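You operate a simulated robot arm through the tools that you are given. There is no shell and no other tool. Be economical: measure what you need, move in short steps, check, and stop when the job is done.

The job below is to be done with a simulated two-armed robot. You get a single attempt, and the scene is never put back.

JOB
Turn the bundle to ACROSS and lay pouch 57 on it.
Fine: latch the large turntable after turning.

The check looks at the end state, three seconds after you hand in, the way a careful person would. Anything else that was tipped, shoved, dropped, spilled or broken makes it a failure.

ROBOT AND FRAMES
Two 7-joint arms with fingered hands on one trunk, on a base that drives. Base frame: it is fixed to the floor where the robot stands at the start and does not move with it; the origin is under the middle of the robot, x ahead of it, y to its left, z up. Readings come in mm, degrees, newtons and seconds.
The left shoulder is at the start at [34, 214, 1093], the right one opposite. With the tool pointing down near the work surface each hand reaches from about 120 to 620 mm from the robot's upright axis, wherever it stands, measured 20 degrees to its own side. Places, roughly: fence latch [500, -1100, 600]; large turntable [700, 0, 800]; top of the board bundle [800, 0, 900]; top of the large turntable [800, 0, 800]; turn latch [500, 0, 600]. Payload 3.3 kg a hand.
The TCP of each hand is the grasp point between the finger pads, 26 mm short of the fingertips. In the tool frame z runs along the fingers and y along their closing line. Largest opening 132 mm; the body of the gripper starts 73 mm behind the TCP. The gripper is a hand of 2 fingers: y runs from the thumb to the fingers, the wrist lies at [0, 0, -224] in the tool frame.
Orientation is told as [roll, pitch, yaw] about the base's x, y, z axes, in that order, counted from this pose: with the fingers straight down and closing along the base's y, the tool's x points along the base's -x, its y along +y and its z along -z.

CONTROLS
- The arms move only by the tool drive_tool. It takes "left_plan", "right_plan" or both (then of equal length, played together; a hand with none holds still); each is a list of rows, each a list of 6 numbers: the shift along the base's x, y, z in units of 100 mm (1.0 is 100 mm), then the turn, a rotation vector about the base's x, y, z in units of 120 degrees (1.0 is 120 degrees). In form: [[dx, dy, dz, rx, ry, rz], ...]. A call has 1 to 8 rows; each row is the pose to reach, as a shift and turn from the pose commanded when the call began. A call with a number of a shift or a turn outside -1 to 1 is refused whole. A row lasts 0.2 s, in which the tool goes at most 50 mm and 8.6 degrees; a call with a longer step from one row to the next is refused whole. Where a pose cannot be reached the arm comes as near as it can. A force on the tool above 40 N (or 10 N above the force at the start of the call, whichever is more), or a blocked arm, ends the call early, and 0.2 s more pass. In this call time passes only in rows, and 0.2 s behind the last. It gives the time, the measured TCP pose, the force on the tool (base axes), the opening and the grip force at its end, in the units of the frame above (readings bear some noise), with the torque about the TCP (base axes, N m) and any sound that the robot's microphone picked up.
- Cameras (640 x 400 px; columns grow to the right, rows downward): "scene" is now at [115.8, -27, 1269]; the picture's right is [-0.30, -0.95, 0.00], its down [-0.54, 0.17, -0.82] and it looks along [0.79, -0.25, -0.57] (base axes); focal length 241 px, centre (320, 200). "left" rides on the left gripper at [-66, -3, -99] in its tool frame; the picture's right is [0.04, -1.00, 0.00], its down [0.83, 0.03, -0.55] and it looks along [0.55, 0.02, 0.83] (tool axes); focal length 261 px, centre (320, 200). "right" rides on the right gripper at [65, -3, -99] in its tool frame; the picture's right is [0.04, 1.00, 0.00], its down [-0.83, 0.03, -0.55] and it looks along [-0.55, 0.02, 0.83] (tool axes); focal length 261 px, centre (320, 200). There is no depth. A picture from a camera that has moved, and an enlarged one, comes with that camera's place and axes in the base frame and with its lens.
- grab_frame(camera): a new picture of that camera. The clock stands still meanwhile.
- slide_trunk(by): slides the trunk up (or, below 0, down) by that many mm; the arms and the scene camera ride with it, the base frame stays. It gives what a move gives, with no picture.
- roll_base(legs): drives the robot by 1 to 6 legs, each [ahead, left, turn to the left] in mm, mm and degrees, along the robot's own axes; the way and the turn of a leg run together, so that a leg with both is an arc; at most 1500 mm and 180 degrees a leg. The arms and the cameras ride along, it lands a little off, and it stops where it bumps. It gives what a move gives.
- set_fingers(finger1, thumb_bend, hand): sets how far each is bent, from 0 (flat) to 1 (curled in); at 0.3 the hand is open as for a grip, at 0.7 the pads meet at the TCP. One left out holds its place. A second passes; each finger stops where it meets its share of the squeeze, and holds until it gets a number again. It is the only way to open and close the hand. It gives what a move gives, with no picture; readings hold the bend of each and the force on the fingers (four entries, about 0 where the hand has none), thumb and palm.
- turn_head(pan, tilt): turns the head with the scene camera to pan (to the left, within 86 degrees either way) and tilt (down, from -29 to 69), counted from straight ahead of the robot. It gives what a move gives.
- inspect(camera, box): a new picture of the part [left, top, right, bottom] of that camera's present view, enlarged. The clock stands still meanwhile.
- hand_in(): hands the job in; it is judged then, once.

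Go step by step. Nothing tells you exact positions but the pictures and the camera data: compare them with the known pose of the tool, close in by small moves and look again before you grip or let go. The budget is 120 turns and 108 pictures, counting those below and the enlarged ones. Unless the task says otherwise, let go and move clear before handing in, and close with one line.

The tools are called after ">>>" as name(argument=value, ...) on one line, values as JSON. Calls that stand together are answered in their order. drive_tool: Moves the arms, as the interface text tells. Its arguments: {"type":"object","properties":{"left_plan":{"type":"array","items":{"type":"array","items":{"type":"number"}}},"right_plan":{"type":"array","items":{"type":"array","items":{"type":"number"}}}},"required":[]} The other tools are called the same way: slide_trunk (by) slides the trunk up or down; set_fingers (finger1, thumb_bend, hand) moves the fingers one by one; roll_base (legs) drives the base; turn_head (pan, tilt) turns the head that bears the scene camera; grab_frame (camera) takes a picture; inspect (camera, box) takes an enlarged picture of a part of a camera's view; hand_in () hands the job in.

At the start:

```text
clock: 0.0
left_tcp_pos: [395.6, 102.7, 1056.1]
left_tool_rot: [0.0, 0.0, 0.0]
left_wrist_force: [-1.2, 0.7, -0.5]
left_ft_torque: [0.03, 0.02, -0.01]
left_opening: 131.8
left_finger_force: 0.1
left_shape: jaw
left_bend: [0.3, 0.3]
left_finger forces: [0.0, 0.1, 0.0, 0.0, 0.0, 0.0]
right_tcp_pos: [390.8, -261.9, 1123.2]
right_tool_rot: [0.2, -0.2, 0.0]
right_wrist_force: [-0.2, 0.5, -0.7]
right_ft_torque: [0.01, -0.02, 0.01]
right_opening: 131.7
right_finger_force: 0.1
right_shape: jaw
right_bend: [0.3, 0.3]
right_finger forces: [0.0, 0.0, 0.0, 0.1, 0.1, 0.1]
trunk travel left (down, up): [-375.0, 386.0]
robot x, y, heading: [4.4, 2.0, 0.2]
head pan, tilt: [-17.6, 34.4]
```

scene: 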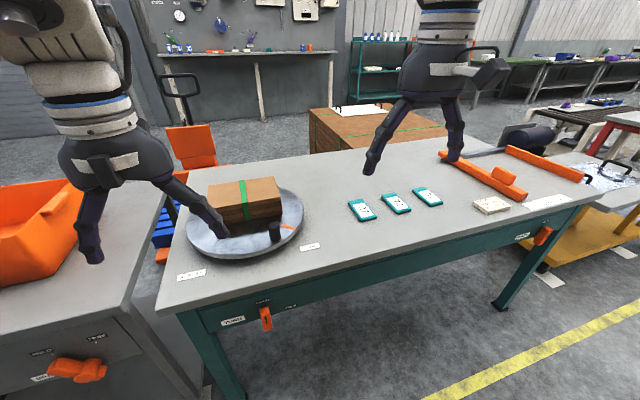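
right: 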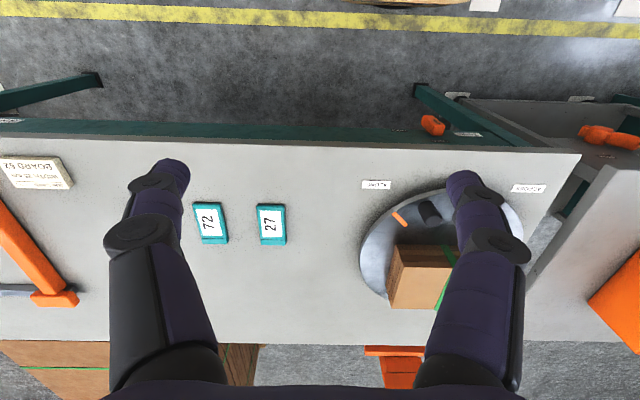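
left: 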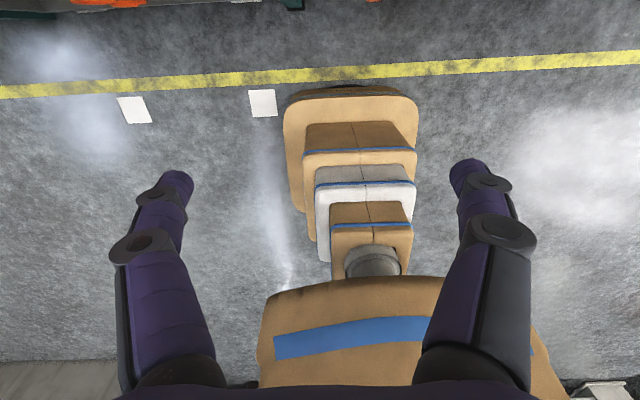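

I see a turntable with a strapped bundle on the left of the bench, three teal pouches, latches at the front of the bench. I'll look closer at labels.

>>> inspect(camera="scene", box=[160, 160, 340, 340])

>>> inspect(camera="scene", box=[330, 130, 630, 270])

>>> inspect(camera="right", box=[340, 100, 580, 320])

```text
2.22 times, centred on (250, 250) of scene
camera zoom: at [115.8, -27.0, 1269.0], right [-0.3, -0.95, 0.0], down [-0.54, 0.17, -0.82], along [0.79, -0.25, -0.57], focal length 536 px, centre (476, 89)
```

zoom: 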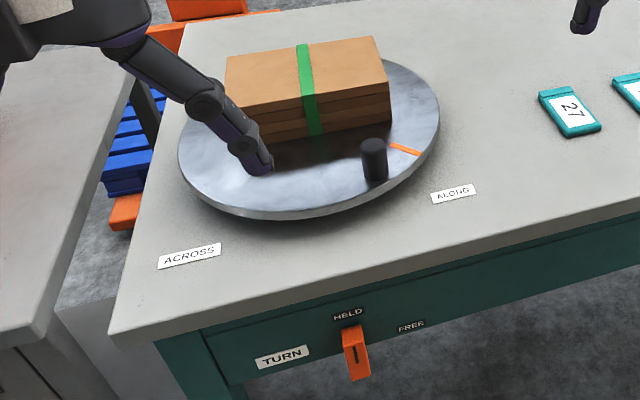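

```text
2.13 times, centred on (480, 200) of scene
camera zoom: at [115.8, -27.0, 1269.0], right [-0.3, -0.95, 0.0], down [-0.54, 0.17, -0.82], along [0.79, -0.25, -0.57], focal length 515 px, centre (-21, 200)
```

zoom: 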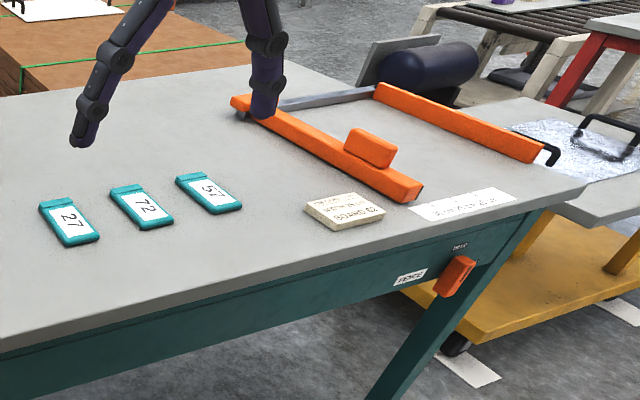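

```text
1.82 times, centred on (460, 210) of right
camera zoom: at [324.0, -263.8, 1223.0], right [-0.04, 1.0, 0.0], down [0.83, 0.03, 0.56], along [0.56, 0.02, -0.83], focal length 474 px, centre (66, 182)
```

zoom: 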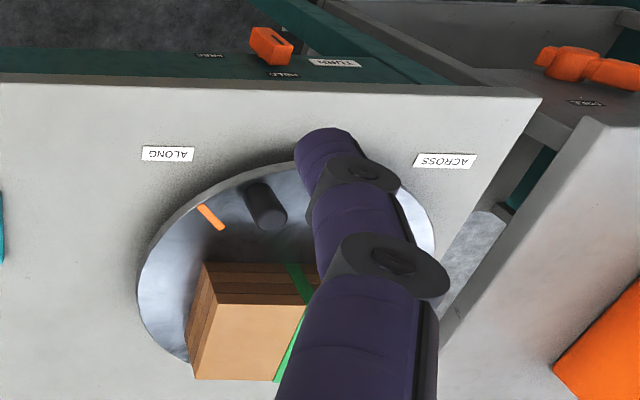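

The latch "TURN" seems to have its lever under HELD, with FREE to the right. I want a better look at it and at the bench foot space.

>>> turn_head(pan=0, tilt=60)

>>> grab_frame(camera="scene")

>>> inspect(camera="scene", box=[240, 160, 400, 260])

```text
clock: 0.9
left_tcp_pos: [395.4, 102.4, 1057.0]
left_tool_rot: [0.0, -0.1, 0.0]
left_wrist_force: [-0.5, 0.4, 0.5]
left_ft_torque: [-0.01, -0.02, 0.0]
left_opening: 132.1
left_finger_force: 0.1
left_shape: jaw
left_bend: [0.3, 0.3]
left_finger forces: [0.0, 0.0, 0.0, 0.0, 0.1, 0.0]
right_tcp_pos: [390.4, -261.8, 1124.3]
right_tool_rot: [0.1, -0.1, 0.0]
right_wrist_force: [-0.5, 0.1, 0.3]
right_ft_torque: [-0.05, 0.0, 0.0]
right_opening: 131.8
right_finger_force: 0.0
right_shape: jaw
right_bend: [0.3, 0.3]
right_finger forces: [0.0, 0.0, 0.0, 0.1, 0.0, 0.0]
trunk travel left (down, up): [-375.0, 386.0]
robot x, y, heading: [3.7, 0.5, 0.1]
head pan, tilt: [0.0, 60.0]
```

```text
101 pictures are left
camera scene: at [98.3, -0.4, 1233.9], right [0.0, -1.0, 0.0], down [-0.87, 0.0, -0.5], along [0.5, 0.0, -0.87], focal length 241 px, centre (320, 200)
```

scene: 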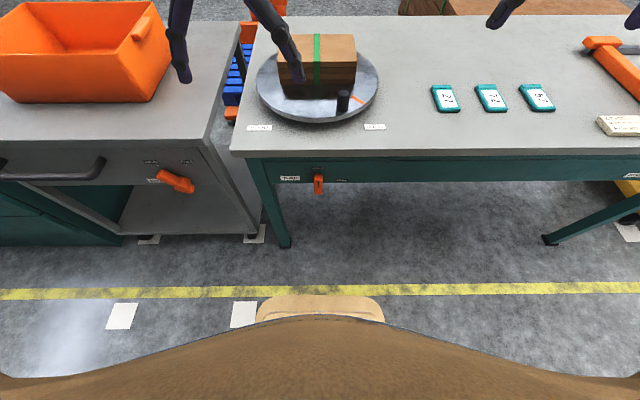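

```text
4.00 times, centred on (320, 210) of scene
camera zoom: at [98.3, -0.4, 1233.9], right [0.0, -1.0, 0.0], down [-0.87, 0.0, -0.5], along [0.5, 0.0, -0.87], focal length 966 px, centre (320, 160)
```

zoom: 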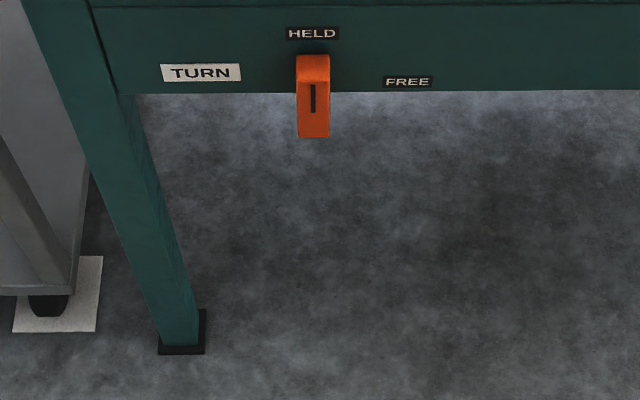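

The latch bar is vertical (HELD), pivot about [500, 4, 649]. I'll back off a little, lower the trunk, and approach it with the left hand pointing forward.

>>> roll_base(legs=[[-60, 0, 0]])

>>> slide_trunk(by=-300)

>>> drive_tool(left_plan=[[0.1, -0.1, 0, 0, -0.07, 0], [0.2, -0.2, 0, 0, -0.14, 0], [0.3, -0.3, 0, 0, -0.21, 0], [0.4, -0.4, 0, 0, -0.28, 0], [0.5, -0.5, 0, 0, -0.35, 0], [0.6, -0.6, 0, 0, -0.42, 0], [0.7, -0.7, 0, 0, -0.49, 0], [0.7, -0.8, 0, 0, -0.56, 0]])

```text
clock: 1.9
left_tcp_pos: [334.2, 101.6, 1057.0]
left_tool_rot: [0.1, 0.0, 0.1]
left_wrist_force: [-0.3, 0.0, -0.2]
left_ft_torque: [-0.03, -0.02, -0.03]
left_opening: 131.8
left_finger_force: 0.1
left_shape: jaw
left_bend: [0.3, 0.3]
left_finger forces: [0.0, 0.0, 0.0, 0.1, 0.0, 0.0]
right_tcp_pos: [328.5, -262.9, 1123.6]
right_tool_rot: [0.1, -0.3, -0.1]
right_wrist_force: [-0.6, 0.1, 0.4]
right_ft_torque: [-0.04, -0.04, 0.02]
right_opening: 131.8
right_finger_force: 0.1
right_shape: jaw
right_bend: [0.3, 0.3]
right_finger forces: [0.0, 0.1, 0.1, 0.0, 0.1, 0.1]
trunk travel left (down, up): [-375.0, 386.0]
robot x, y, heading: [-61.7, -0.5, -0.0]
head pan, tilt: [0.0, 60.0]
```

```text
clock: 4.9
left_tcp_pos: [335.2, 102.0, 756.1]
left_tool_rot: [0.0, 0.1, 0.0]
left_wrist_force: [0.4, 0.2, 0.6]
left_ft_torque: [0.01, -0.01, -0.02]
left_opening: 132.1
left_finger_force: 0.0
left_shape: jaw
left_bend: [0.3, 0.3]
left_finger forces: [0.1, 0.0, 0.1, 0.1, 0.1, 0.1]
right_tcp_pos: [364.0, -263.5, 764.4]
right_tool_rot: [0.1, 9.5, 0.0]
right_wrist_force: [0.0, -1.0, -0.5]
right_ft_torque: [-0.02, -0.01, 0.01]
right_opening: 131.9
right_finger_force: 0.1
right_shape: jaw
right_bend: [0.3, 0.3]
right_finger forces: [0.0, 0.0, 0.1, 0.0, 0.1, 0.0]
trunk travel left (down, up): [-75.0, 686.0]
robot x, y, heading: [-59.5, -3.1, -0.1]
head pan, tilt: [0.0, 60.0]
```

```text
clock: 6.7
left_tcp_pos: [418.8, 40.6, 758.5]
left_tool_rot: [-2.1, -67.1, 4.7]
left_wrist_force: [-0.4, -0.4, 1.0]
left_ft_torque: [0.02, 0.01, 0.0]
left_opening: 132.0
left_finger_force: 0.0
left_shape: jaw
left_bend: [0.3, 0.3]
left_finger forces: [0.0, 0.1, 0.0, 0.1, 0.0, 0.1]
right_tcp_pos: [364.8, -262.2, 764.7]
right_tool_rot: [0.1, 9.4, 0.0]
right_wrist_force: [-0.4, -0.7, 0.3]
right_ft_torque: [-0.04, -0.01, -0.01]
right_opening: 131.7
right_finger_force: 0.0
right_shape: jaw
right_bend: [0.3, 0.3]
right_finger forces: [0.0, 0.1, 0.0, 0.1, 0.1, 0.0]
trunk travel left (down, up): [-75.0, 686.0]
robot x, y, heading: [-60.8, 0.2, -0.1]
head pan, tilt: [0.0, 60.0]
```

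The left hand is nearly forward; I continue the turn and go down.

>>> drive_tool(left_plan=[[0, -0.05, -0.2, 0, -0.06, 0], [0, -0.1, -0.4, 0, -0.12, 0], [0, -0.15, -0.6, 0, -0.19, 0], [0, -0.18, -0.8, 0, -0.19, 0], [0, -0.18, -1.0, 0, -0.19, 0]])

>>> grab_frame(camera="left")

>>> grab_frame(camera="scene")

```text
clock: 7.9
left_tcp_pos: [549.5, 65.3, 790.8]
left_tool_rot: [-143.7, -87.5, 145.1]
left_wrist_force: [-3.7, -1.5, 14.5]
left_ft_torque: [0.76, 0.67, 0.31]
left_opening: 132.1
left_finger_force: 0.0
left_shape: jaw
left_bend: [0.3, 0.3]
left_finger forces: [14.4, 0.0, 0.1, 0.1, 0.4, 0.0]
left hand out of reach, approached as far as the arm can: row 1, 2, 3, 4, 5
right_tcp_pos: [363.4, -264.4, 764.7]
right_tool_rot: [0.1, 9.2, -0.1]
right_wrist_force: [-0.1, -0.6, 1.1]
right_ft_torque: [0.02, -0.01, -0.01]
right_opening: 132.2
right_finger_force: 0.0
right_shape: jaw
right_bend: [0.3, 0.3]
right_finger forces: [0.1, 0.1, 0.0, 0.0, 0.1, 0.1]
trunk travel left (down, up): [-75.0, 686.0]
robot x, y, heading: [-62.7, 2.2, -0.0]
head pan, tilt: [0.0, 60.0]
stopped in row 5 (left hand): the force on the tool passed its limit (the readings are from after the stop); the commanded pose is now the measured one
```

```text
99 pictures are left
camera left: at [447.0, 62.0, 853.2], right [0.03, -1.0, -0.01], down [-0.52, 0.0, -0.85], along [0.85, 0.03, -0.52], focal length 261 px, centre (320, 200)
```

left: 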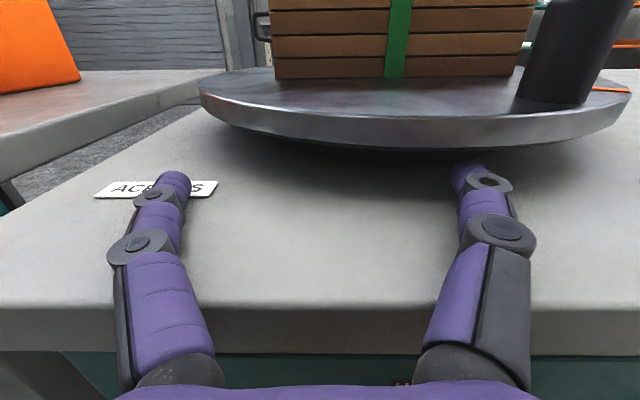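

```text
98 pictures are left
camera scene: at [119.4, -1.0, 926.2], right [0.0, -1.0, 0.0], down [-0.87, 0.0, -0.5], along [0.5, 0.0, -0.87], focal length 241 px, centre (320, 200)
```

scene: 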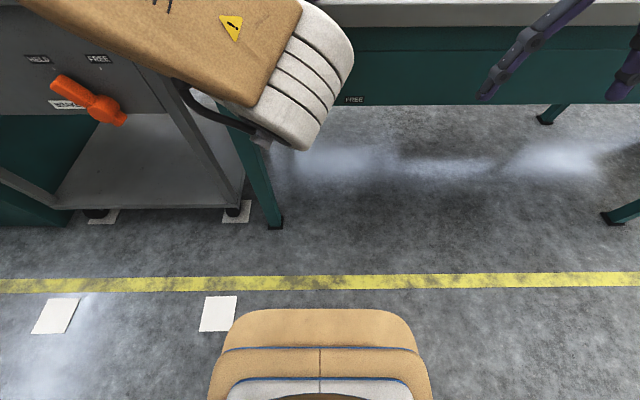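

The low trunk made the pose unreachable and the hand slid out over the bench, just resting on it without touching anything. I'll raise the trunk back straight up, then reconsider.

>>> slide_trunk(by=200)

>>> grab_frame(camera="scene")

```text
clock: 8.5
left_tcp_pos: [548.4, 65.6, 798.4]
left_tool_rot: [-98.7, -88.8, 100.0]
left_wrist_force: [1.7, -0.3, -12.4]
left_ft_torque: [0.92, 0.23, 0.04]
left_opening: 132.1
left_finger_force: 0.1
left_shape: jaw
left_bend: [0.3, 0.3]
left_finger forces: [0.1, 0.1, 0.0, 0.1, 12.9, 0.0]
right_tcp_pos: [365.9, -263.7, 784.4]
right_tool_rot: [0.0, 9.2, 0.0]
right_wrist_force: [0.8, -0.8, 0.6]
right_ft_torque: [-0.02, 0.03, -0.01]
right_opening: 132.0
right_finger_force: 0.1
right_shape: jaw
right_bend: [0.3, 0.3]
right_finger forces: [0.1, 0.1, 0.1, 0.1, 0.0, 0.1]
trunk travel left (down, up): [-95.0, 666.0]
robot x, y, heading: [-59.2, 1.3, -0.6]
head pan, tilt: [0.0, 60.0]
stopped: the force on the tool passed its limit (the readings are from after the stop); the commanded pose is now the measured one
```

```text
97 pictures are left
camera scene: at [114.7, -0.9, 946.1], right [0.0, -1.0, 0.0], down [-0.87, 0.0, -0.5], along [0.5, 0.0, -0.87], focal length 241 px, centre (320, 200)
```

scene: 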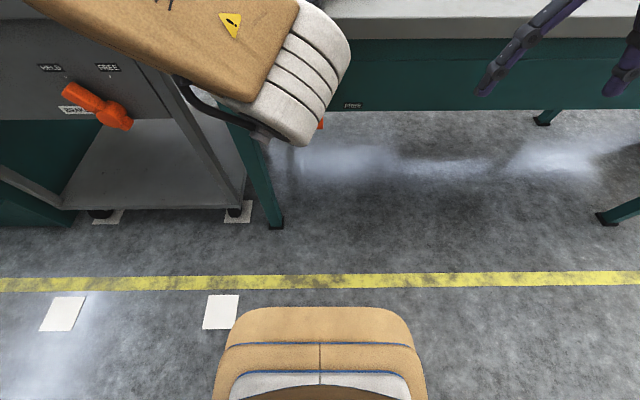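

The raised finger now touches the turntable's underside; I'll retract straight back in small steps.

>>> drive_tool(left_plan=[[-0.1, 0, -0.06, 0, 0, 0], [-0.3, 0, -0.06, 0, 0, 0], [-0.5, 0, -0.05, 0, 0, 0], [-0.7, 0, -0.03, 0, 0, 0]])

>>> grab_frame(camera="left")

```text
clock: 9.5
left_tcp_pos: [503.9, 81.2, 827.9]
left_tool_rot: [-94.2, -87.9, 96.1]
left_wrist_force: [0.1, 0.0, -0.4]
left_ft_torque: [0.01, -0.02, 0.04]
left_opening: 132.0
left_finger_force: 0.0
left_shape: jaw
left_bend: [0.3, 0.3]
left_finger forces: [0.0, 0.0, 0.0, 0.0, 0.0, 0.0]
left hand out of reach, approached as far as the arm can: row 2, 3, 4
right_tcp_pos: [363.6, -262.9, 785.3]
right_tool_rot: [0.0, 9.0, -0.1]
right_wrist_force: [0.5, 0.1, 0.5]
right_ft_torque: [-0.02, -0.01, 0.04]
right_opening: 131.9
right_finger_force: 0.1
right_shape: jaw
right_bend: [0.3, 0.3]
right_finger forces: [0.0, 0.1, 0.1, 0.1, 0.0, 0.0]
trunk travel left (down, up): [-95.0, 666.0]
robot x, y, heading: [-60.9, -5.0, -0.2]
head pan, tilt: [0.0, 60.0]
```

```text
96 pictures are left
camera left: at [403.7, 78.7, 894.0], right [0.03, -1.0, 0.0], down [-0.55, -0.01, -0.83], along [0.83, 0.03, -0.55], focal length 261 px, centre (320, 200)
```

left: 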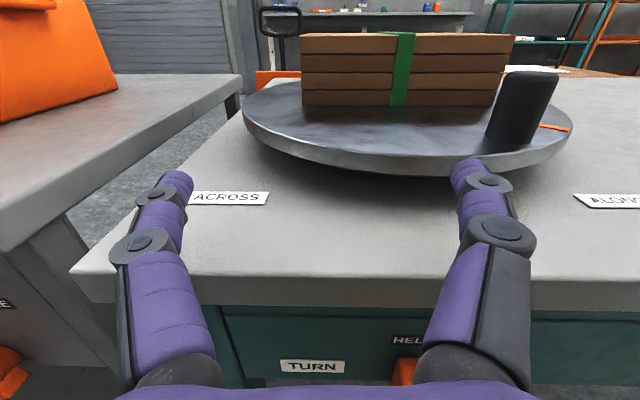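

The hand is clear. Raising the trunk the rest of the way.

>>> slide_trunk(by=200)

>>> drive_tool(left_plan=[[-0.2, 0, 0, 0, 0, 0], [-0.5, 0, 0, 0, 0, 0], [-0.8, 0, 0, 0, 0, 0], [-1.0, 0, 0, 0, 0, 0]])

```text
clock: 11.7
left_tcp_pos: [502.6, 76.2, 1026.2]
left_tool_rot: [-111.7, -88.6, 112.9]
left_wrist_force: [0.1, 0.1, -0.4]
left_ft_torque: [-0.01, -0.03, -0.03]
left_opening: 132.1
left_finger_force: 0.1
left_shape: jaw
left_bend: [0.3, 0.3]
left_finger forces: [0.1, 0.0, 0.0, 0.0, 0.1, 0.1]
right_tcp_pos: [339.4, -263.0, 1028.2]
right_tool_rot: [0.0, 2.3, -0.1]
right_wrist_force: [0.1, 0.0, -0.1]
right_ft_torque: [-0.02, 0.0, 0.02]
right_opening: 131.9
right_finger_force: 0.0
right_shape: jaw
right_bend: [0.3, 0.3]
right_finger forces: [0.0, 0.0, 0.0, 0.0, 0.1, 0.1]
trunk travel left (down, up): [-295.0, 466.0]
robot x, y, heading: [-57.3, 0.1, -0.3]
head pan, tilt: [0.0, 60.0]
```

```text
clock: 12.7
left_tcp_pos: [418.2, 89.9, 1059.2]
left_tool_rot: [-92.1, -87.8, 93.9]
left_wrist_force: [-0.5, 0.1, -0.4]
left_ft_torque: [0.03, 0.0, 0.0]
left_opening: 132.2
left_finger_force: 0.1
left_shape: jaw
left_bend: [0.3, 0.3]
left_finger forces: [0.0, 0.1, 0.0, 0.0, 0.0, 0.0]
left hand out of reach, approached as far as the arm can: row 2, 3, 4
right_tcp_pos: [339.8, -262.6, 1028.6]
right_tool_rot: [0.1, 2.2, -0.1]
right_wrist_force: [0.4, 0.2, -0.1]
right_ft_torque: [-0.02, 0.03, -0.02]
right_opening: 131.8
right_finger_force: 0.1
right_shape: jaw
right_bend: [0.3, 0.3]
right_finger forces: [0.0, 0.0, 0.0, 0.0, 0.1, 0.1]
trunk travel left (down, up): [-295.0, 466.0]
robot x, y, heading: [-59.8, -0.4, 0.1]
head pan, tilt: [0.0, 60.0]
```

Forward pointing needs more distance from the trunk, so I back off another 120 mm, then lower by arm moves.

>>> roll_base(legs=[[-120, 0, 0]])

>>> drive_tool(left_plan=[[0.3, -0.1, -0.2, 0, 0, 0], [0.6, -0.2, -0.4, 0, 0, 0], [0.9, -0.3, -0.6, 0, 0, 0], [1.0, -0.4, -0.8, 0, 0, 0], [1.0, -0.5, -1.0, 0, 0, 0]])

>>> drive_tool(left_plan=[[0.1, -0.05, -0.3, 0, 0, 0], [0.2, -0.1, -0.6, 0, 0, 0], [0.2, -0.15, -1.0, 0, 0, 0]])

```text
clock: 14.0
left_tcp_pos: [293.0, 88.9, 1061.0]
left_tool_rot: [-97.0, -87.7, 98.4]
left_wrist_force: [-0.8, 0.2, -0.4]
left_ft_torque: [-0.02, 0.01, -0.02]
left_opening: 131.8
left_finger_force: 0.1
left_shape: jaw
left_bend: [0.3, 0.3]
left_finger forces: [0.1, 0.1, 0.1, 0.0, 0.0, 0.0]
right_tcp_pos: [215.8, -262.5, 1028.2]
right_tool_rot: [-0.1, 2.2, -0.2]
right_wrist_force: [-0.3, -0.1, 0.4]
right_ft_torque: [-0.02, -0.02, -0.03]
right_opening: 131.9
right_finger_force: 0.1
right_shape: jaw
right_bend: [0.3, 0.3]
right_finger forces: [0.1, 0.0, 0.0, 0.1, 0.1, 0.0]
trunk travel left (down, up): [-295.0, 466.0]
robot x, y, heading: [-182.9, 1.5, -0.1]
head pan, tilt: [0.0, 60.0]
```

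```text
clock: 15.1
left_tcp_pos: [419.7, 106.6, 996.5]
left_tool_rot: [-96.2, -82.8, 104.2]
left_wrist_force: [-0.5, -0.8, -0.4]
left_ft_torque: [0.03, 0.0, -0.01]
left_opening: 132.0
left_finger_force: 0.0
left_shape: jaw
left_bend: [0.3, 0.3]
left_finger forces: [0.1, 0.0, 0.0, 0.0, 0.0, 0.0]
right_tcp_pos: [216.5, -262.8, 1027.9]
right_tool_rot: [0.0, 2.2, -0.1]
right_wrist_force: [0.2, -0.5, 0.1]
right_ft_torque: [0.02, -0.01, -0.01]
right_opening: 131.8
right_finger_force: 0.0
right_shape: jaw
right_bend: [0.3, 0.3]
right_finger forces: [0.0, 0.1, 0.0, 0.0, 0.1, 0.1]
trunk travel left (down, up): [-295.0, 466.0]
robot x, y, heading: [-184.5, -2.1, -0.0]
head pan, tilt: [0.0, 60.0]
stopped in row 5 (left hand): the arm was blocked; the commanded pose is now the measured one
```

```text
clock: 15.9
left_tcp_pos: [439.2, 93.3, 898.5]
left_tool_rot: [-96.5, -82.9, 104.5]
left_wrist_force: [-0.5, -0.8, 0.2]
left_ft_torque: [-0.02, 0.03, 0.01]
left_opening: 131.8
left_finger_force: 0.1
left_shape: jaw
left_bend: [0.3, 0.3]
left_finger forces: [0.0, 0.1, 0.1, 0.0, 0.0, 0.0]
right_tcp_pos: [216.0, -263.8, 1027.7]
right_tool_rot: [0.1, 2.2, -0.1]
right_wrist_force: [-0.6, -0.1, 0.3]
right_ft_torque: [-0.01, -0.01, -0.02]
right_opening: 131.9
right_finger_force: 0.1
right_shape: jaw
right_bend: [0.3, 0.3]
right_finger forces: [0.1, 0.0, 0.0, 0.0, 0.1, 0.0]
trunk travel left (down, up): [-295.0, 466.0]
robot x, y, heading: [-186.0, 2.2, 0.1]
head pan, tilt: [0.0, 60.0]
```

Reachable now. I correct the small yaw/roll errors and continue down in front of the bench.

>>> drive_tool(left_plan=[[-0.1, -0.1, -0.3, 0.03, 0, -0.035], [-0.2, -0.3, -0.6, 0.058, 0, -0.067], [-0.2, -0.5, -1.0, 0.058, 0, -0.067]])

>>> drive_tool(left_plan=[[0, -0.1, -0.3, 0, 0, 0], [0, -0.3, -0.6, 0, 0, 0], [0, -0.4, -1.0, 0, 0, 0]])

>>> grab_frame(camera="left")

```text
clock: 16.9
left_tcp_pos: [436.1, 73.1, 802.9]
left_tool_rot: [-165.8, -88.2, 168.9]
left_wrist_force: [0.4, -0.7, -0.1]
left_ft_torque: [0.01, 0.02, 0.02]
left_opening: 131.8
left_finger_force: 0.0
left_shape: jaw
left_bend: [0.3, 0.3]
left_finger forces: [0.1, 0.0, 0.1, 0.0, 0.0, 0.1]
right_tcp_pos: [216.2, -263.2, 1029.0]
right_tool_rot: [0.0, 2.3, -0.2]
right_wrist_force: [0.5, 0.1, -0.9]
right_ft_torque: [0.0, 0.0, -0.02]
right_opening: 131.9
right_finger_force: 0.0
right_shape: jaw
right_bend: [0.3, 0.3]
right_finger forces: [0.1, 0.1, 0.0, 0.0, 0.1, 0.1]
trunk travel left (down, up): [-295.0, 466.0]
robot x, y, heading: [-184.1, 1.6, -0.1]
head pan, tilt: [0.0, 60.0]
stopped in row 3 (left hand): the arm was blocked; the commanded pose is now the measured one
```

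```text
clock: 17.9
left_tcp_pos: [451.4, 61.4, 707.6]
left_tool_rot: [170.0, -87.2, -164.2]
left_wrist_force: [-1.1, -1.0, -0.1]
left_ft_torque: [-0.03, 0.01, 0.01]
left_opening: 132.0
left_finger_force: 0.0
left_shape: jaw
left_bend: [0.3, 0.3]
left_finger forces: [0.1, 0.1, 0.0, 0.0, 0.1, 0.0]
right_tcp_pos: [216.2, -261.7, 1029.1]
right_tool_rot: [0.0, 2.3, -0.1]
right_wrist_force: [0.2, 1.4, 0.2]
right_ft_torque: [-0.01, 0.0, -0.01]
right_opening: 131.9
right_finger_force: 0.0
right_shape: jaw
right_bend: [0.3, 0.3]
right_finger forces: [0.0, 0.1, 0.0, 0.0, 0.1, 0.1]
trunk travel left (down, up): [-295.0, 466.0]
robot x, y, heading: [-182.4, -0.5, 0.1]
head pan, tilt: [0.0, 60.0]
stopped in row 3 (left hand): the arm was blocked; the commanded pose is now the measured one
```

```text
95 pictures are left
camera left: at [349.3, 48.4, 769.6], right [0.1, -0.99, -0.05], down [-0.51, -0.01, -0.86], along [0.85, 0.11, -0.51], focal length 261 px, centre (320, 200)
```

left: 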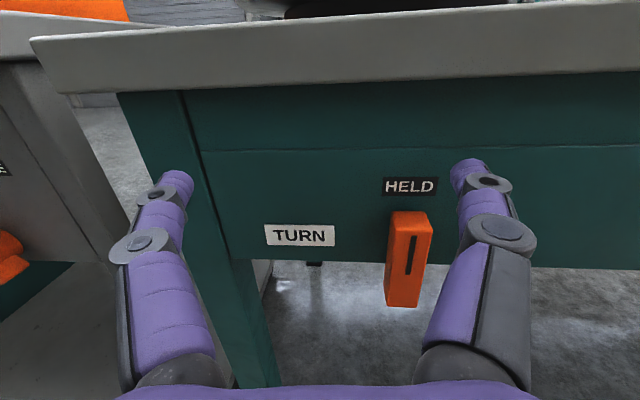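

The arm is at a limit toward the middle; the lever is at about [495, 5, 617]. I shift the base 60 mm to the right so the lever lies more to the left arm's side.

>>> roll_base(legs=[[0, -80, 0]])

>>> drive_tool(left_plan=[[0, 0.1, -0.3, 0, 0, -0.03], [0, 0.15, -0.6, 0, 0, -0.06], [0, 0.2, -0.9, 0, 0, -0.06]])

>>> grab_frame(camera="left")

```text
clock: 18.9
left_tcp_pos: [451.5, -18.8, 708.0]
left_tool_rot: [169.2, -87.4, -163.6]
left_wrist_force: [1.0, -0.7, -0.1]
left_ft_torque: [-0.01, -0.01, 0.02]
left_opening: 132.0
left_finger_force: 0.1
left_shape: jaw
left_bend: [0.3, 0.3]
left_finger forces: [0.1, 0.0, 0.0, 0.0, 0.0, 0.1]
right_tcp_pos: [215.9, -342.9, 1027.5]
right_tool_rot: [0.2, 2.3, 0.0]
right_wrist_force: [-0.3, 0.4, -0.2]
right_ft_torque: [0.03, -0.01, 0.0]
right_opening: 131.8
right_finger_force: 0.0
right_shape: jaw
right_bend: [0.3, 0.3]
right_finger forces: [0.1, 0.0, 0.0, 0.1, 0.0, 0.0]
trunk travel left (down, up): [-295.0, 466.0]
robot x, y, heading: [-185.2, -80.8, 0.1]
head pan, tilt: [0.0, 60.0]
```

```text
clock: 19.8
left_tcp_pos: [434.1, 15.4, 634.3]
left_tool_rot: [169.0, -87.0, -170.4]
left_wrist_force: [0.4, -0.2, 0.3]
left_ft_torque: [-0.02, -0.03, 0.0]
left_opening: 131.9
left_finger_force: 0.0
left_shape: jaw
left_bend: [0.3, 0.3]
left_finger forces: [0.0, 0.1, 0.1, 0.1, 0.1, 0.0]
left hand out of reach, approached as far as the arm can: row 3
right_tcp_pos: [216.4, -341.7, 1028.1]
right_tool_rot: [0.0, 2.3, -0.1]
right_wrist_force: [-0.9, 0.0, 0.0]
right_ft_torque: [0.01, 0.0, -0.01]
right_opening: 132.0
right_finger_force: 0.0
right_shape: jaw
right_bend: [0.3, 0.3]
right_finger forces: [0.0, 0.1, 0.1, 0.0, 0.1, 0.1]
trunk travel left (down, up): [-295.0, 466.0]
robot x, y, heading: [-183.3, -77.9, -0.1]
head pan, tilt: [0.0, 60.0]
```

```text
94 pictures are left
camera left: at [331.9, 15.0, 695.4], right [-0.02, -1.0, -0.05], down [-0.51, 0.06, -0.86], along [0.86, 0.01, -0.51], focal length 261 px, centre (320, 200)
```

left: 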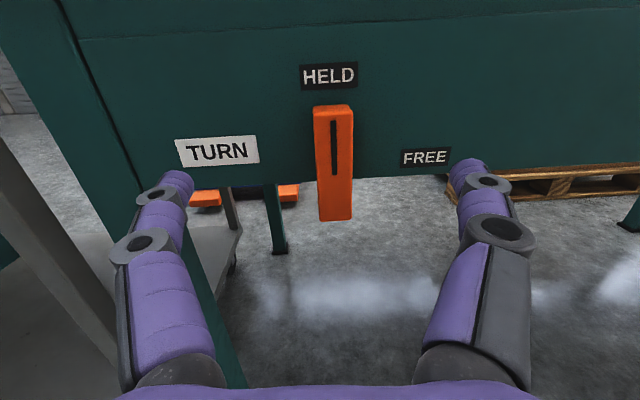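

Clear view: pivot about [~500, 6, 618]. Moving forward with the open jaw around the lever.

>>> drive_tool(left_plan=[[0.15, -0.05, 0, 0.02, 0, 0], [0.3, -0.09, -0.05, 0.025, 0, 0], [0.42, -0.09, -0.1, 0.025, 0, 0], [0.54, -0.09, -0.15, 0.025, 0, 0]])

>>> grab_frame(camera="left")

```text
clock: 20.8
left_tcp_pos: [449.4, 17.5, 639.8]
left_tool_rot: [126.9, -85.7, -128.5]
left_wrist_force: [-0.3, 0.6, 0.4]
left_ft_torque: [0.01, 0.0, -0.01]
left_opening: 132.4
left_finger_force: 0.1
left_shape: jaw
left_bend: [0.3, 0.3]
left_finger forces: [0.0, 0.0, 0.0, 0.0, 0.0, 0.0]
left hand out of reach, approached as far as the arm can: row 1, 2, 3, 4
right_tcp_pos: [215.3, -342.0, 1028.4]
right_tool_rot: [0.1, 2.3, -0.1]
right_wrist_force: [-0.4, 0.0, -0.4]
right_ft_torque: [-0.01, 0.0, -0.02]
right_opening: 132.0
right_finger_force: 0.1
right_shape: jaw
right_bend: [0.3, 0.3]
right_finger forces: [0.0, 0.0, 0.1, 0.0, 0.0, 0.0]
trunk travel left (down, up): [-295.0, 466.0]
robot x, y, heading: [-183.1, -76.5, 0.1]
head pan, tilt: [0.0, 60.0]
```

```text
93 pictures are left
camera left: at [345.4, 14.3, 702.9], right [-0.02, -0.99, -0.1], down [-0.51, 0.1, -0.85], along [0.86, 0.03, -0.51], focal length 261 px, centre (320, 200)
```

left: 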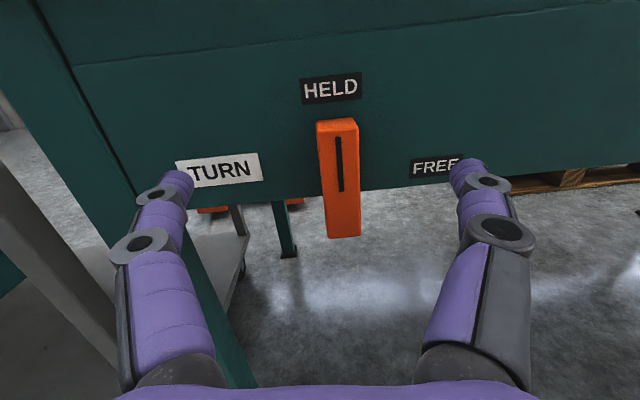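

The pose is limited by shoulder height, so I raise the hand 100 mm, lower the trunk by 140, and retry.

>>> drive_tool(left_plan=[[-0.1, 0, 0.3, 0, 0, 0], [-0.1, 0, 0.6, 0, 0, 0], [-0.1, 0, 0.9, 0, 0, 0]])

>>> slide_trunk(by=-120)

>>> drive_tool(left_plan=[[0.15, -0.05, 0, 0.03, 0, 0.0], [0.3, -0.09, 0, 0.06, 0, 0]])

```text
clock: 21.6
left_tcp_pos: [440.3, 14.6, 734.3]
left_tool_rot: [130.1, -85.5, -131.4]
left_wrist_force: [0.5, -0.8, 0.1]
left_ft_torque: [-0.03, 0.0, 0.01]
left_opening: 132.2
left_finger_force: 0.1
left_shape: jaw
left_bend: [0.3, 0.3]
left_finger forces: [0.0, 0.0, 0.1, 0.0, 0.0, 0.0]
left hand out of reach, approached as far as the arm can: row 1, 2
right_tcp_pos: [214.2, -342.6, 1029.5]
right_tool_rot: [0.1, 2.3, -0.2]
right_wrist_force: [-0.1, 0.1, 1.0]
right_ft_torque: [0.05, -0.02, -0.01]
right_opening: 131.8
right_finger_force: 0.0
right_shape: jaw
right_bend: [0.3, 0.3]
right_finger forces: [0.1, 0.1, 0.0, 0.0, 0.0, 0.0]
trunk travel left (down, up): [-295.0, 466.0]
robot x, y, heading: [-182.0, -76.7, -0.0]
head pan, tilt: [0.0, 60.0]
```

```text
clock: 23.1
left_tcp_pos: [428.0, 16.2, 552.9]
left_tool_rot: [43.7, -85.2, -45.4]
left_wrist_force: [-0.6, 1.0, 0.6]
left_ft_torque: [0.02, 0.0, -0.01]
left_opening: 132.0
left_finger_force: 0.0
left_shape: jaw
left_bend: [0.3, 0.3]
left_finger forces: [0.0, 0.0, 0.0, 0.1, 0.0, 0.1]
right_tcp_pos: [215.1, -342.2, 907.4]
right_tool_rot: [-0.1, 2.3, -0.1]
right_wrist_force: [-0.3, 0.5, -0.3]
right_ft_torque: [0.02, 0.0, 0.02]
right_opening: 131.9
right_finger_force: 0.0
right_shape: jaw
right_bend: [0.3, 0.3]
right_finger forces: [0.1, 0.1, 0.0, 0.1, 0.0, 0.1]
trunk travel left (down, up): [-175.0, 586.0]
robot x, y, heading: [-182.9, -75.7, 0.1]
head pan, tilt: [0.0, 60.0]
```

```text
clock: 23.6
left_tcp_pos: [458.3, 8.1, 551.3]
left_tool_rot: [71.0, -78.9, -72.4]
left_wrist_force: [0.2, -0.9, 0.1]
left_ft_torque: [0.03, 0.0, 0.01]
left_opening: 131.9
left_finger_force: 0.0
left_shape: jaw
left_bend: [0.3, 0.3]
left_finger forces: [0.1, 0.0, 0.0, 0.1, 0.0, 0.1]
right_tcp_pos: [216.9, -340.8, 907.5]
right_tool_rot: [0.1, 2.2, 0.0]
right_wrist_force: [1.0, -0.3, 0.3]
right_ft_torque: [-0.02, -0.01, -0.02]
right_opening: 131.7
right_finger_force: 0.0
right_shape: jaw
right_bend: [0.3, 0.3]
right_finger forces: [0.0, 0.1, 0.0, 0.1, 0.0, 0.0]
trunk travel left (down, up): [-175.0, 586.0]
robot x, y, heading: [-181.3, -80.9, -0.1]
head pan, tilt: [0.0, 60.0]
```

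Now it tracks. I level the roll and rise to lever height.

>>> drive_tool(left_plan=[[-0.05, 0, 0.25, -0.045, 0, 0.0], [-0.05, 0, 0.5, -0.087, 0, 0], [-0.05, 0, 0.68, -0.087, 0, 0]])

>>> grab_frame(camera="left")

```text
clock: 24.4
left_tcp_pos: [452.9, 6.6, 619.5]
left_tool_rot: [-0.4, -86.7, -1.4]
left_wrist_force: [-0.3, -0.3, -0.6]
left_ft_torque: [0.01, 0.01, -0.01]
left_opening: 132.0
left_finger_force: 0.0
left_shape: jaw
left_bend: [0.3, 0.3]
left_finger forces: [0.1, 0.0, 0.0, 0.0, 0.1, 0.0]
right_tcp_pos: [216.0, -341.4, 906.9]
right_tool_rot: [-0.1, 2.3, -0.2]
right_wrist_force: [-0.7, -0.6, 0.8]
right_ft_torque: [-0.02, 0.03, 0.01]
right_opening: 131.7
right_finger_force: 0.0
right_shape: jaw
right_bend: [0.3, 0.3]
right_finger forces: [0.1, 0.1, 0.0, 0.0, 0.0, 0.0]
trunk travel left (down, up): [-175.0, 586.0]
robot x, y, heading: [-179.5, -72.7, 0.1]
head pan, tilt: [0.0, 60.0]
```

```text
92 pictures are left
camera left: at [357.1, 7.0, 691.1], right [-0.03, -1.0, -0.04], down [-0.6, 0.05, -0.8], along [0.8, 0.0, -0.6], focal length 261 px, centre (320, 200)
```

left: 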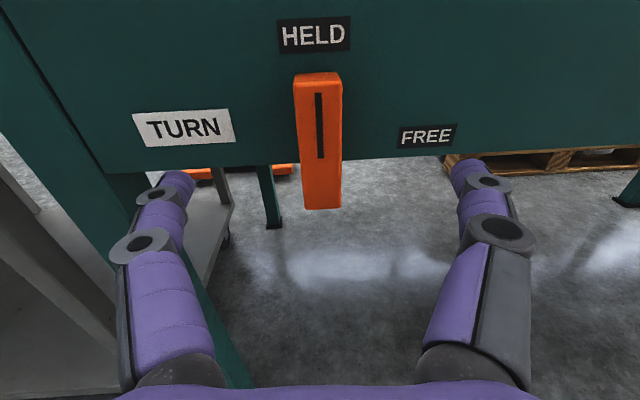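

Well aligned. Moving forward to straddle the lever, then closing.

>>> drive_tool(left_plan=[[0.12, 0, 0, 0, 0, 0], [0.24, 0, 0, 0, 0, 0], [0.34, -0.01, 0, 0, 0, 0]])

>>> set_fingers(hand="left", finger1=0.63, thumb_bend=0.63)

>>> grab_frame(camera="left")

```text
clock: 25.2
left_tcp_pos: [486.6, 4.5, 618.7]
left_tool_rot: [-0.2, -86.7, -1.5]
left_wrist_force: [-0.4, -0.6, 0.1]
left_ft_torque: [-0.01, 0.0, 0.0]
left_opening: 131.9
left_finger_force: 0.0
left_shape: jaw
left_bend: [0.3, 0.3]
left_finger forces: [0.1, 0.0, 0.1, 0.1, 0.0, 0.1]
right_tcp_pos: [215.8, -342.9, 908.3]
right_tool_rot: [-0.1, 2.4, -0.2]
right_wrist_force: [0.0, 0.7, 0.8]
right_ft_torque: [0.02, 0.02, -0.02]
right_opening: 131.9
right_finger_force: 0.1
right_shape: jaw
right_bend: [0.3, 0.3]
right_finger forces: [0.0, 0.0, 0.0, 0.0, 0.1, 0.0]
trunk travel left (down, up): [-175.0, 586.0]
robot x, y, heading: [-181.1, -77.6, 0.1]
head pan, tilt: [0.0, 60.0]
```

```text
clock: 26.2
left_tcp_pos: [484.7, 3.8, 618.3]
left_tool_rot: [0.1, -86.7, -1.9]
left_wrist_force: [-0.4, 0.0, 0.1]
left_ft_torque: [-0.02, 0.03, 0.01]
left_opening: 25.3
left_finger_force: 0.6
left_shape: fingers
left_bend: [0.62, 0.63]
left_finger forces: [0.6, 0.0, 0.0, 0.0, 0.2, 0.1]
right_tcp_pos: [216.7, -342.1, 908.2]
right_tool_rot: [0.0, 2.4, -0.1]
right_wrist_force: [-0.4, 0.0, 0.1]
right_ft_torque: [0.03, -0.01, -0.01]
right_opening: 132.0
right_finger_force: 0.0
right_shape: jaw
right_bend: [0.3, 0.3]
right_finger forces: [0.0, 0.1, 0.1, 0.1, 0.0, 0.0]
trunk travel left (down, up): [-175.0, 586.0]
robot x, y, heading: [-184.6, -78.0, -0.2]
head pan, tilt: [0.0, 60.0]
```

```text
91 pictures are left
camera left: at [389.9, 5.0, 691.0], right [-0.03, -1.0, -0.04], down [-0.6, 0.05, -0.8], along [0.8, 0.0, -0.6], focal length 261 px, centre (320, 200)
```

left: 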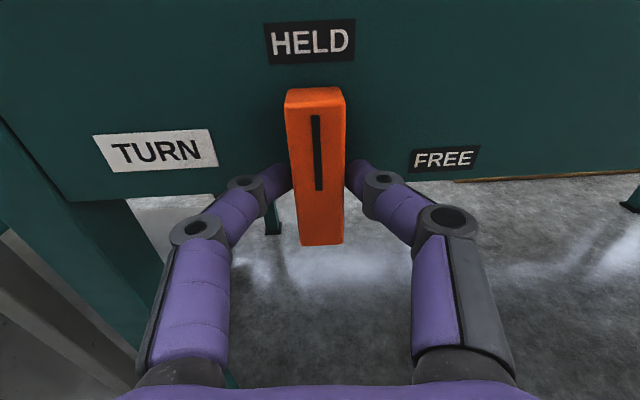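

The jaw straddles the lever at its pivot. I tighten and turn clockwise.

>>> set_fingers(hand="left", finger1=0.68, thumb_bend=0.68)

>>> drive_tool(left_plan=[[0, 0, 0, 0.06, 0, 0], [0, 0, 0, 0.12, 0, 0], [0, 0, 0, 0.18, 0, 0], [0, 0, 0, 0.24, 0, 0], [0, 0, 0, 0.3, 0, 0], [0, 0, 0, 0.36, 0, 0]])

>>> grab_frame(camera="left")

```text
clock: 27.2
left_tcp_pos: [486.2, 4.6, 618.4]
left_tool_rot: [0.1, -86.8, -1.8]
left_wrist_force: [1.1, -0.2, 0.4]
left_ft_torque: [0.0, -0.01, 0.01]
left_opening: 22.5
left_finger_force: 4.3
left_shape: fingers
left_bend: [0.63, 0.66]
left_finger forces: [3.8, 0.0, 0.0, 0.1, 4.5, 0.0]
right_tcp_pos: [216.2, -343.0, 906.9]
right_tool_rot: [0.0, 2.4, -0.1]
right_wrist_force: [0.1, 0.3, -1.1]
right_ft_torque: [0.04, 0.02, 0.05]
right_opening: 131.9
right_finger_force: 0.0
right_shape: jaw
right_bend: [0.3, 0.3]
right_finger forces: [0.1, 0.0, 0.0, 0.1, 0.0, 0.0]
trunk travel left (down, up): [-175.0, 586.0]
robot x, y, heading: [-184.2, -77.2, -0.2]
head pan, tilt: [0.0, 60.0]
```

```text
clock: 28.6
left_tcp_pos: [485.8, 5.6, 619.2]
left_tool_rot: [84.6, -46.4, -85.2]
left_wrist_force: [-5.6, -7.0, -3.5]
left_ft_torque: [-0.06, 0.13, -0.19]
left_opening: 22.5
left_finger_force: 6.1
left_shape: fingers
left_bend: [0.65, 0.66]
left_finger forces: [2.3, 0.0, 0.1, 0.0, 9.9, 0.0]
right_tcp_pos: [215.5, -341.6, 908.1]
right_tool_rot: [0.1, 2.2, 0.0]
right_wrist_force: [-0.1, -0.6, 0.7]
right_ft_torque: [0.03, 0.0, 0.01]
right_opening: 132.0
right_finger_force: 0.0
right_shape: jaw
right_bend: [0.3, 0.3]
right_finger forces: [0.0, 0.0, 0.0, 0.0, 0.0, 0.0]
trunk travel left (down, up): [-175.0, 586.0]
robot x, y, heading: [-181.5, -76.3, -0.1]
head pan, tilt: [0.0, 60.0]
```

```text
90 pictures are left
camera left: at [391.3, -43.5, 673.0], right [-0.03, -0.7, -0.71], down [-0.6, 0.59, -0.55], along [0.8, 0.41, -0.44], focal length 261 px, centre (320, 200)
```

left: 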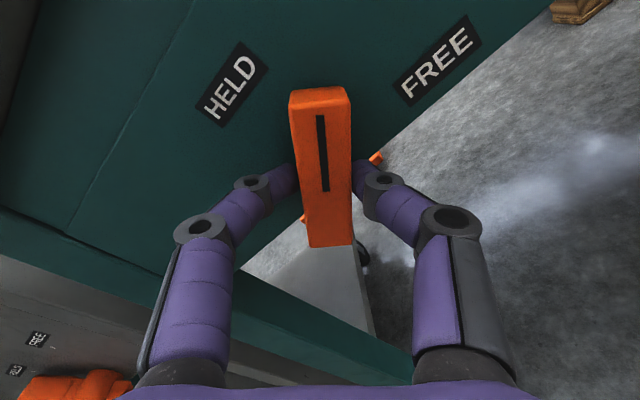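

The lever turns with the hand, halfway now. Continuing another 45 degrees.

>>> drive_tool(left_plan=[[0, 0, 0, 0.06, 0, 0], [0, 0, 0, 0.12, 0, 0], [0, 0, 0, 0.18, 0, 0], [0, 0, 0, 0.24, 0, 0], [0, 0, 0, 0.3, 0, 0], [0, 0, 0, 0.36, 0, 0], [0, 0, 0, 0.39, 0, 0]])

>>> grab_frame(camera="left")

```text
clock: 30.2
left_tcp_pos: [477.9, 7.5, 624.3]
left_tool_rot: [88.1, 0.3, -86.4]
left_wrist_force: [8.5, -0.3, -11.7]
left_ft_torque: [-0.05, 0.1, 0.01]
left_opening: 23.7
left_finger_force: 6.0
left_shape: fingers
left_bend: [0.68, 0.62]
left_finger forces: [0.0, 0.0, 0.0, 0.1, 11.7, 0.0]
left hand out of reach, approached as far as the arm can: row 6, 7
right_tcp_pos: [216.9, -341.3, 906.5]
right_tool_rot: [0.0, 2.4, -0.1]
right_wrist_force: [-1.0, -0.1, -0.4]
right_ft_torque: [0.01, 0.02, -0.02]
right_opening: 132.0
right_finger_force: 0.0
right_shape: jaw
right_bend: [0.3, 0.3]
right_finger forces: [0.1, 0.0, 0.0, 0.0, 0.1, 0.0]
trunk travel left (down, up): [-175.0, 586.0]
robot x, y, heading: [-184.2, -76.5, 0.3]
head pan, tilt: [0.0, 60.0]
```

```text
89 pictures are left
camera left: at [383.2, -63.8, 625.8], right [-0.04, 0.04, -1.0], down [-0.6, 0.8, 0.06], along [0.8, 0.6, 0.0], focal length 261 px, centre (320, 200)
```

left: 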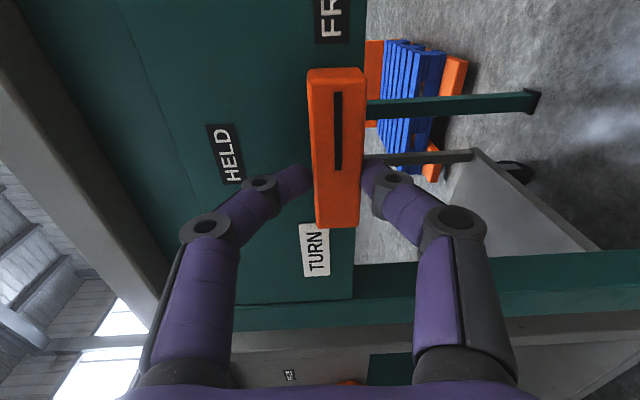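

The lever points at FREE. I release it and back away.

>>> set_fingers(hand="left", finger1=0.3, thumb_bend=0.3)

>>> roll_base(legs=[[-150, 0, 0]])

>>> grab_frame(camera="scene")

```text
clock: 31.2
left_tcp_pos: [478.3, 6.1, 626.7]
left_tool_rot: [88.2, 0.1, -86.6]
left_wrist_force: [0.5, 0.2, 0.2]
left_ft_torque: [0.0, -0.01, -0.02]
left_opening: 133.0
left_finger_force: 0.1
left_shape: fingers
left_bend: [0.3, 0.3]
left_finger forces: [0.0, 0.0, 0.1, 0.1, 0.1, 0.0]
right_tcp_pos: [215.8, -342.6, 908.4]
right_tool_rot: [0.0, 2.3, 0.0]
right_wrist_force: [0.6, -0.1, -0.2]
right_ft_torque: [0.01, 0.0, -0.02]
right_opening: 131.9
right_finger_force: 0.0
right_shape: jaw
right_bend: [0.3, 0.3]
right_finger forces: [0.0, 0.0, 0.0, 0.1, 0.0, 0.1]
trunk travel left (down, up): [-175.0, 586.0]
robot x, y, heading: [-180.8, -79.1, -0.0]
head pan, tilt: [0.0, 60.0]
```

```text
clock: 32.6
left_tcp_pos: [327.1, 5.0, 625.8]
left_tool_rot: [88.2, 0.0, -86.7]
left_wrist_force: [-0.4, -0.6, 0.3]
left_ft_torque: [0.03, 0.0, 0.0]
left_opening: 133.0
left_finger_force: 0.0
left_shape: fingers
left_bend: [0.3, 0.3]
left_finger forces: [0.0, 0.0, 0.0, 0.0, 0.0, 0.0]
right_tcp_pos: [64.3, -342.3, 907.3]
right_tool_rot: [-0.1, 2.3, -0.2]
right_wrist_force: [0.5, -0.4, -0.9]
right_ft_torque: [0.03, 0.01, -0.05]
right_opening: 132.1
right_finger_force: 0.1
right_shape: jaw
right_bend: [0.3, 0.3]
right_finger forces: [0.0, 0.1, 0.0, 0.1, 0.0, 0.0]
trunk travel left (down, up): [-175.0, 586.0]
robot x, y, heading: [-335.0, -73.7, -0.3]
head pan, tilt: [0.0, 60.0]
```

```text
88 pictures are left
camera scene: at [-189.4, -79.2, 1029.8], right [0.0, -1.0, 0.0], down [-0.87, 0.0, -0.5], along [0.5, 0.0, -0.87], focal length 241 px, centre (320, 200)
```

scene: 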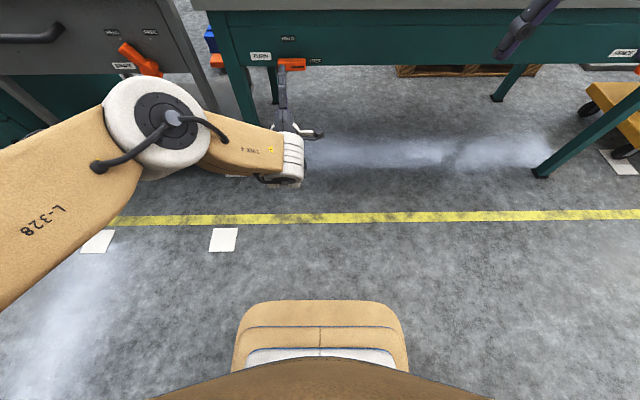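

Latch is at FREE. Now I raise the trunk, and turn the left hand to point down.

>>> slide_trunk(by=260)

>>> drive_tool(left_plan=[[-0.1, 0.05, 0.1, 0, 0.07, 0], [-0.2, 0.1, 0.2, 0, 0.14, 0], [-0.3, 0.1, 0.3, 0, 0.21, 0], [-0.4, 0.1, 0.4, 0, 0.28, 0], [-0.5, 0.1, 0.5, 0, 0.35, 0], [-0.6, 0.1, 0.6, 0, 0.42, 0], [-0.7, 0.1, 0.7, 0, 0.49, 0], [-0.8, 0.1, 0.8, 0, 0.56, 0]])

>>> drive_tool(left_plan=[[-0.1, 0, 0.1, 0, 0.06, 0], [-0.2, 0, 0.2, 0, 0.12, 0], [-0.3, 0, 0.3, 0, 0.19, 0]])

```text
clock: 35.3
left_tcp_pos: [326.0, 5.5, 994.9]
left_tool_rot: [97.9, -0.6, -86.7]
left_wrist_force: [-0.6, -0.6, -1.1]
left_ft_torque: [0.01, 0.0, 0.05]
left_opening: 133.2
left_finger_force: 0.1
left_shape: fingers
left_bend: [0.3, 0.3]
left_finger forces: [0.1, 0.0, 0.0, 0.0, 0.1, 0.1]
right_tcp_pos: [52.0, -342.2, 1187.1]
right_tool_rot: [0.1, -0.9, -0.2]
right_wrist_force: [-1.1, 0.1, 0.3]
right_ft_torque: [0.01, 0.01, 0.02]
right_opening: 132.0
right_finger_force: 0.0
right_shape: jaw
right_bend: [0.3, 0.3]
right_finger forces: [0.1, 0.1, 0.1, 0.1, 0.0, 0.1]
trunk travel left (down, up): [-435.0, 326.0]
robot x, y, heading: [-334.5, -78.0, -0.4]
head pan, tilt: [0.0, 60.0]
```

```text
clock: 37.1
left_tcp_pos: [211.6, 4.1, 1064.0]
left_tool_rot: [30.8, 2.7, -88.2]
left_wrist_force: [-0.1, -0.3, -0.5]
left_ft_torque: [0.01, 0.01, 0.05]
left_opening: 133.4
left_finger_force: 0.1
left_shape: fingers
left_bend: [0.3, 0.3]
left_finger forces: [0.0, 0.1, 0.0, 0.0, 0.1, 0.0]
left hand out of reach, approached as far as the arm can: row 7, 8
right_tcp_pos: [51.5, -342.2, 1187.1]
right_tool_rot: [0.1, -0.9, -0.2]
right_wrist_force: [0.3, -0.9, -0.1]
right_ft_torque: [-0.01, 0.01, 0.0]
right_opening: 131.9
right_finger_force: 0.1
right_shape: jaw
right_bend: [0.3, 0.3]
right_finger forces: [0.0, 0.1, 0.0, 0.0, 0.0, 0.0]
trunk travel left (down, up): [-435.0, 326.0]
robot x, y, heading: [-336.8, -76.8, -0.2]
head pan, tilt: [0.0, 60.0]
```

```text
clock: 37.9
left_tcp_pos: [124.4, -10.3, 1077.2]
left_tool_rot: [7.9, 3.1, -89.3]
left_wrist_force: [0.2, -0.1, 0.5]
left_ft_torque: [0.01, 0.0, -0.01]
left_opening: 133.2
left_finger_force: 0.0
left_shape: fingers
left_bend: [0.3, 0.3]
left_finger forces: [0.0, 0.0, 0.0, 0.1, 0.0, 0.1]
left hand out of reach, approached as far as the arm can: row 1, 2, 3
right_tcp_pos: [51.1, -341.6, 1186.1]
right_tool_rot: [0.1, -1.0, -0.2]
right_wrist_force: [0.5, 0.0, -0.1]
right_ft_torque: [-0.01, 0.0, -0.01]
right_opening: 132.0
right_finger_force: 0.0
right_shape: jaw
right_bend: [0.3, 0.3]
right_finger forces: [0.0, 0.0, 0.0, 0.0, 0.0, 0.0]
trunk travel left (down, up): [-435.0, 326.0]
robot x, y, heading: [-332.8, -78.9, -0.3]
head pan, tilt: [0.0, 60.0]
```

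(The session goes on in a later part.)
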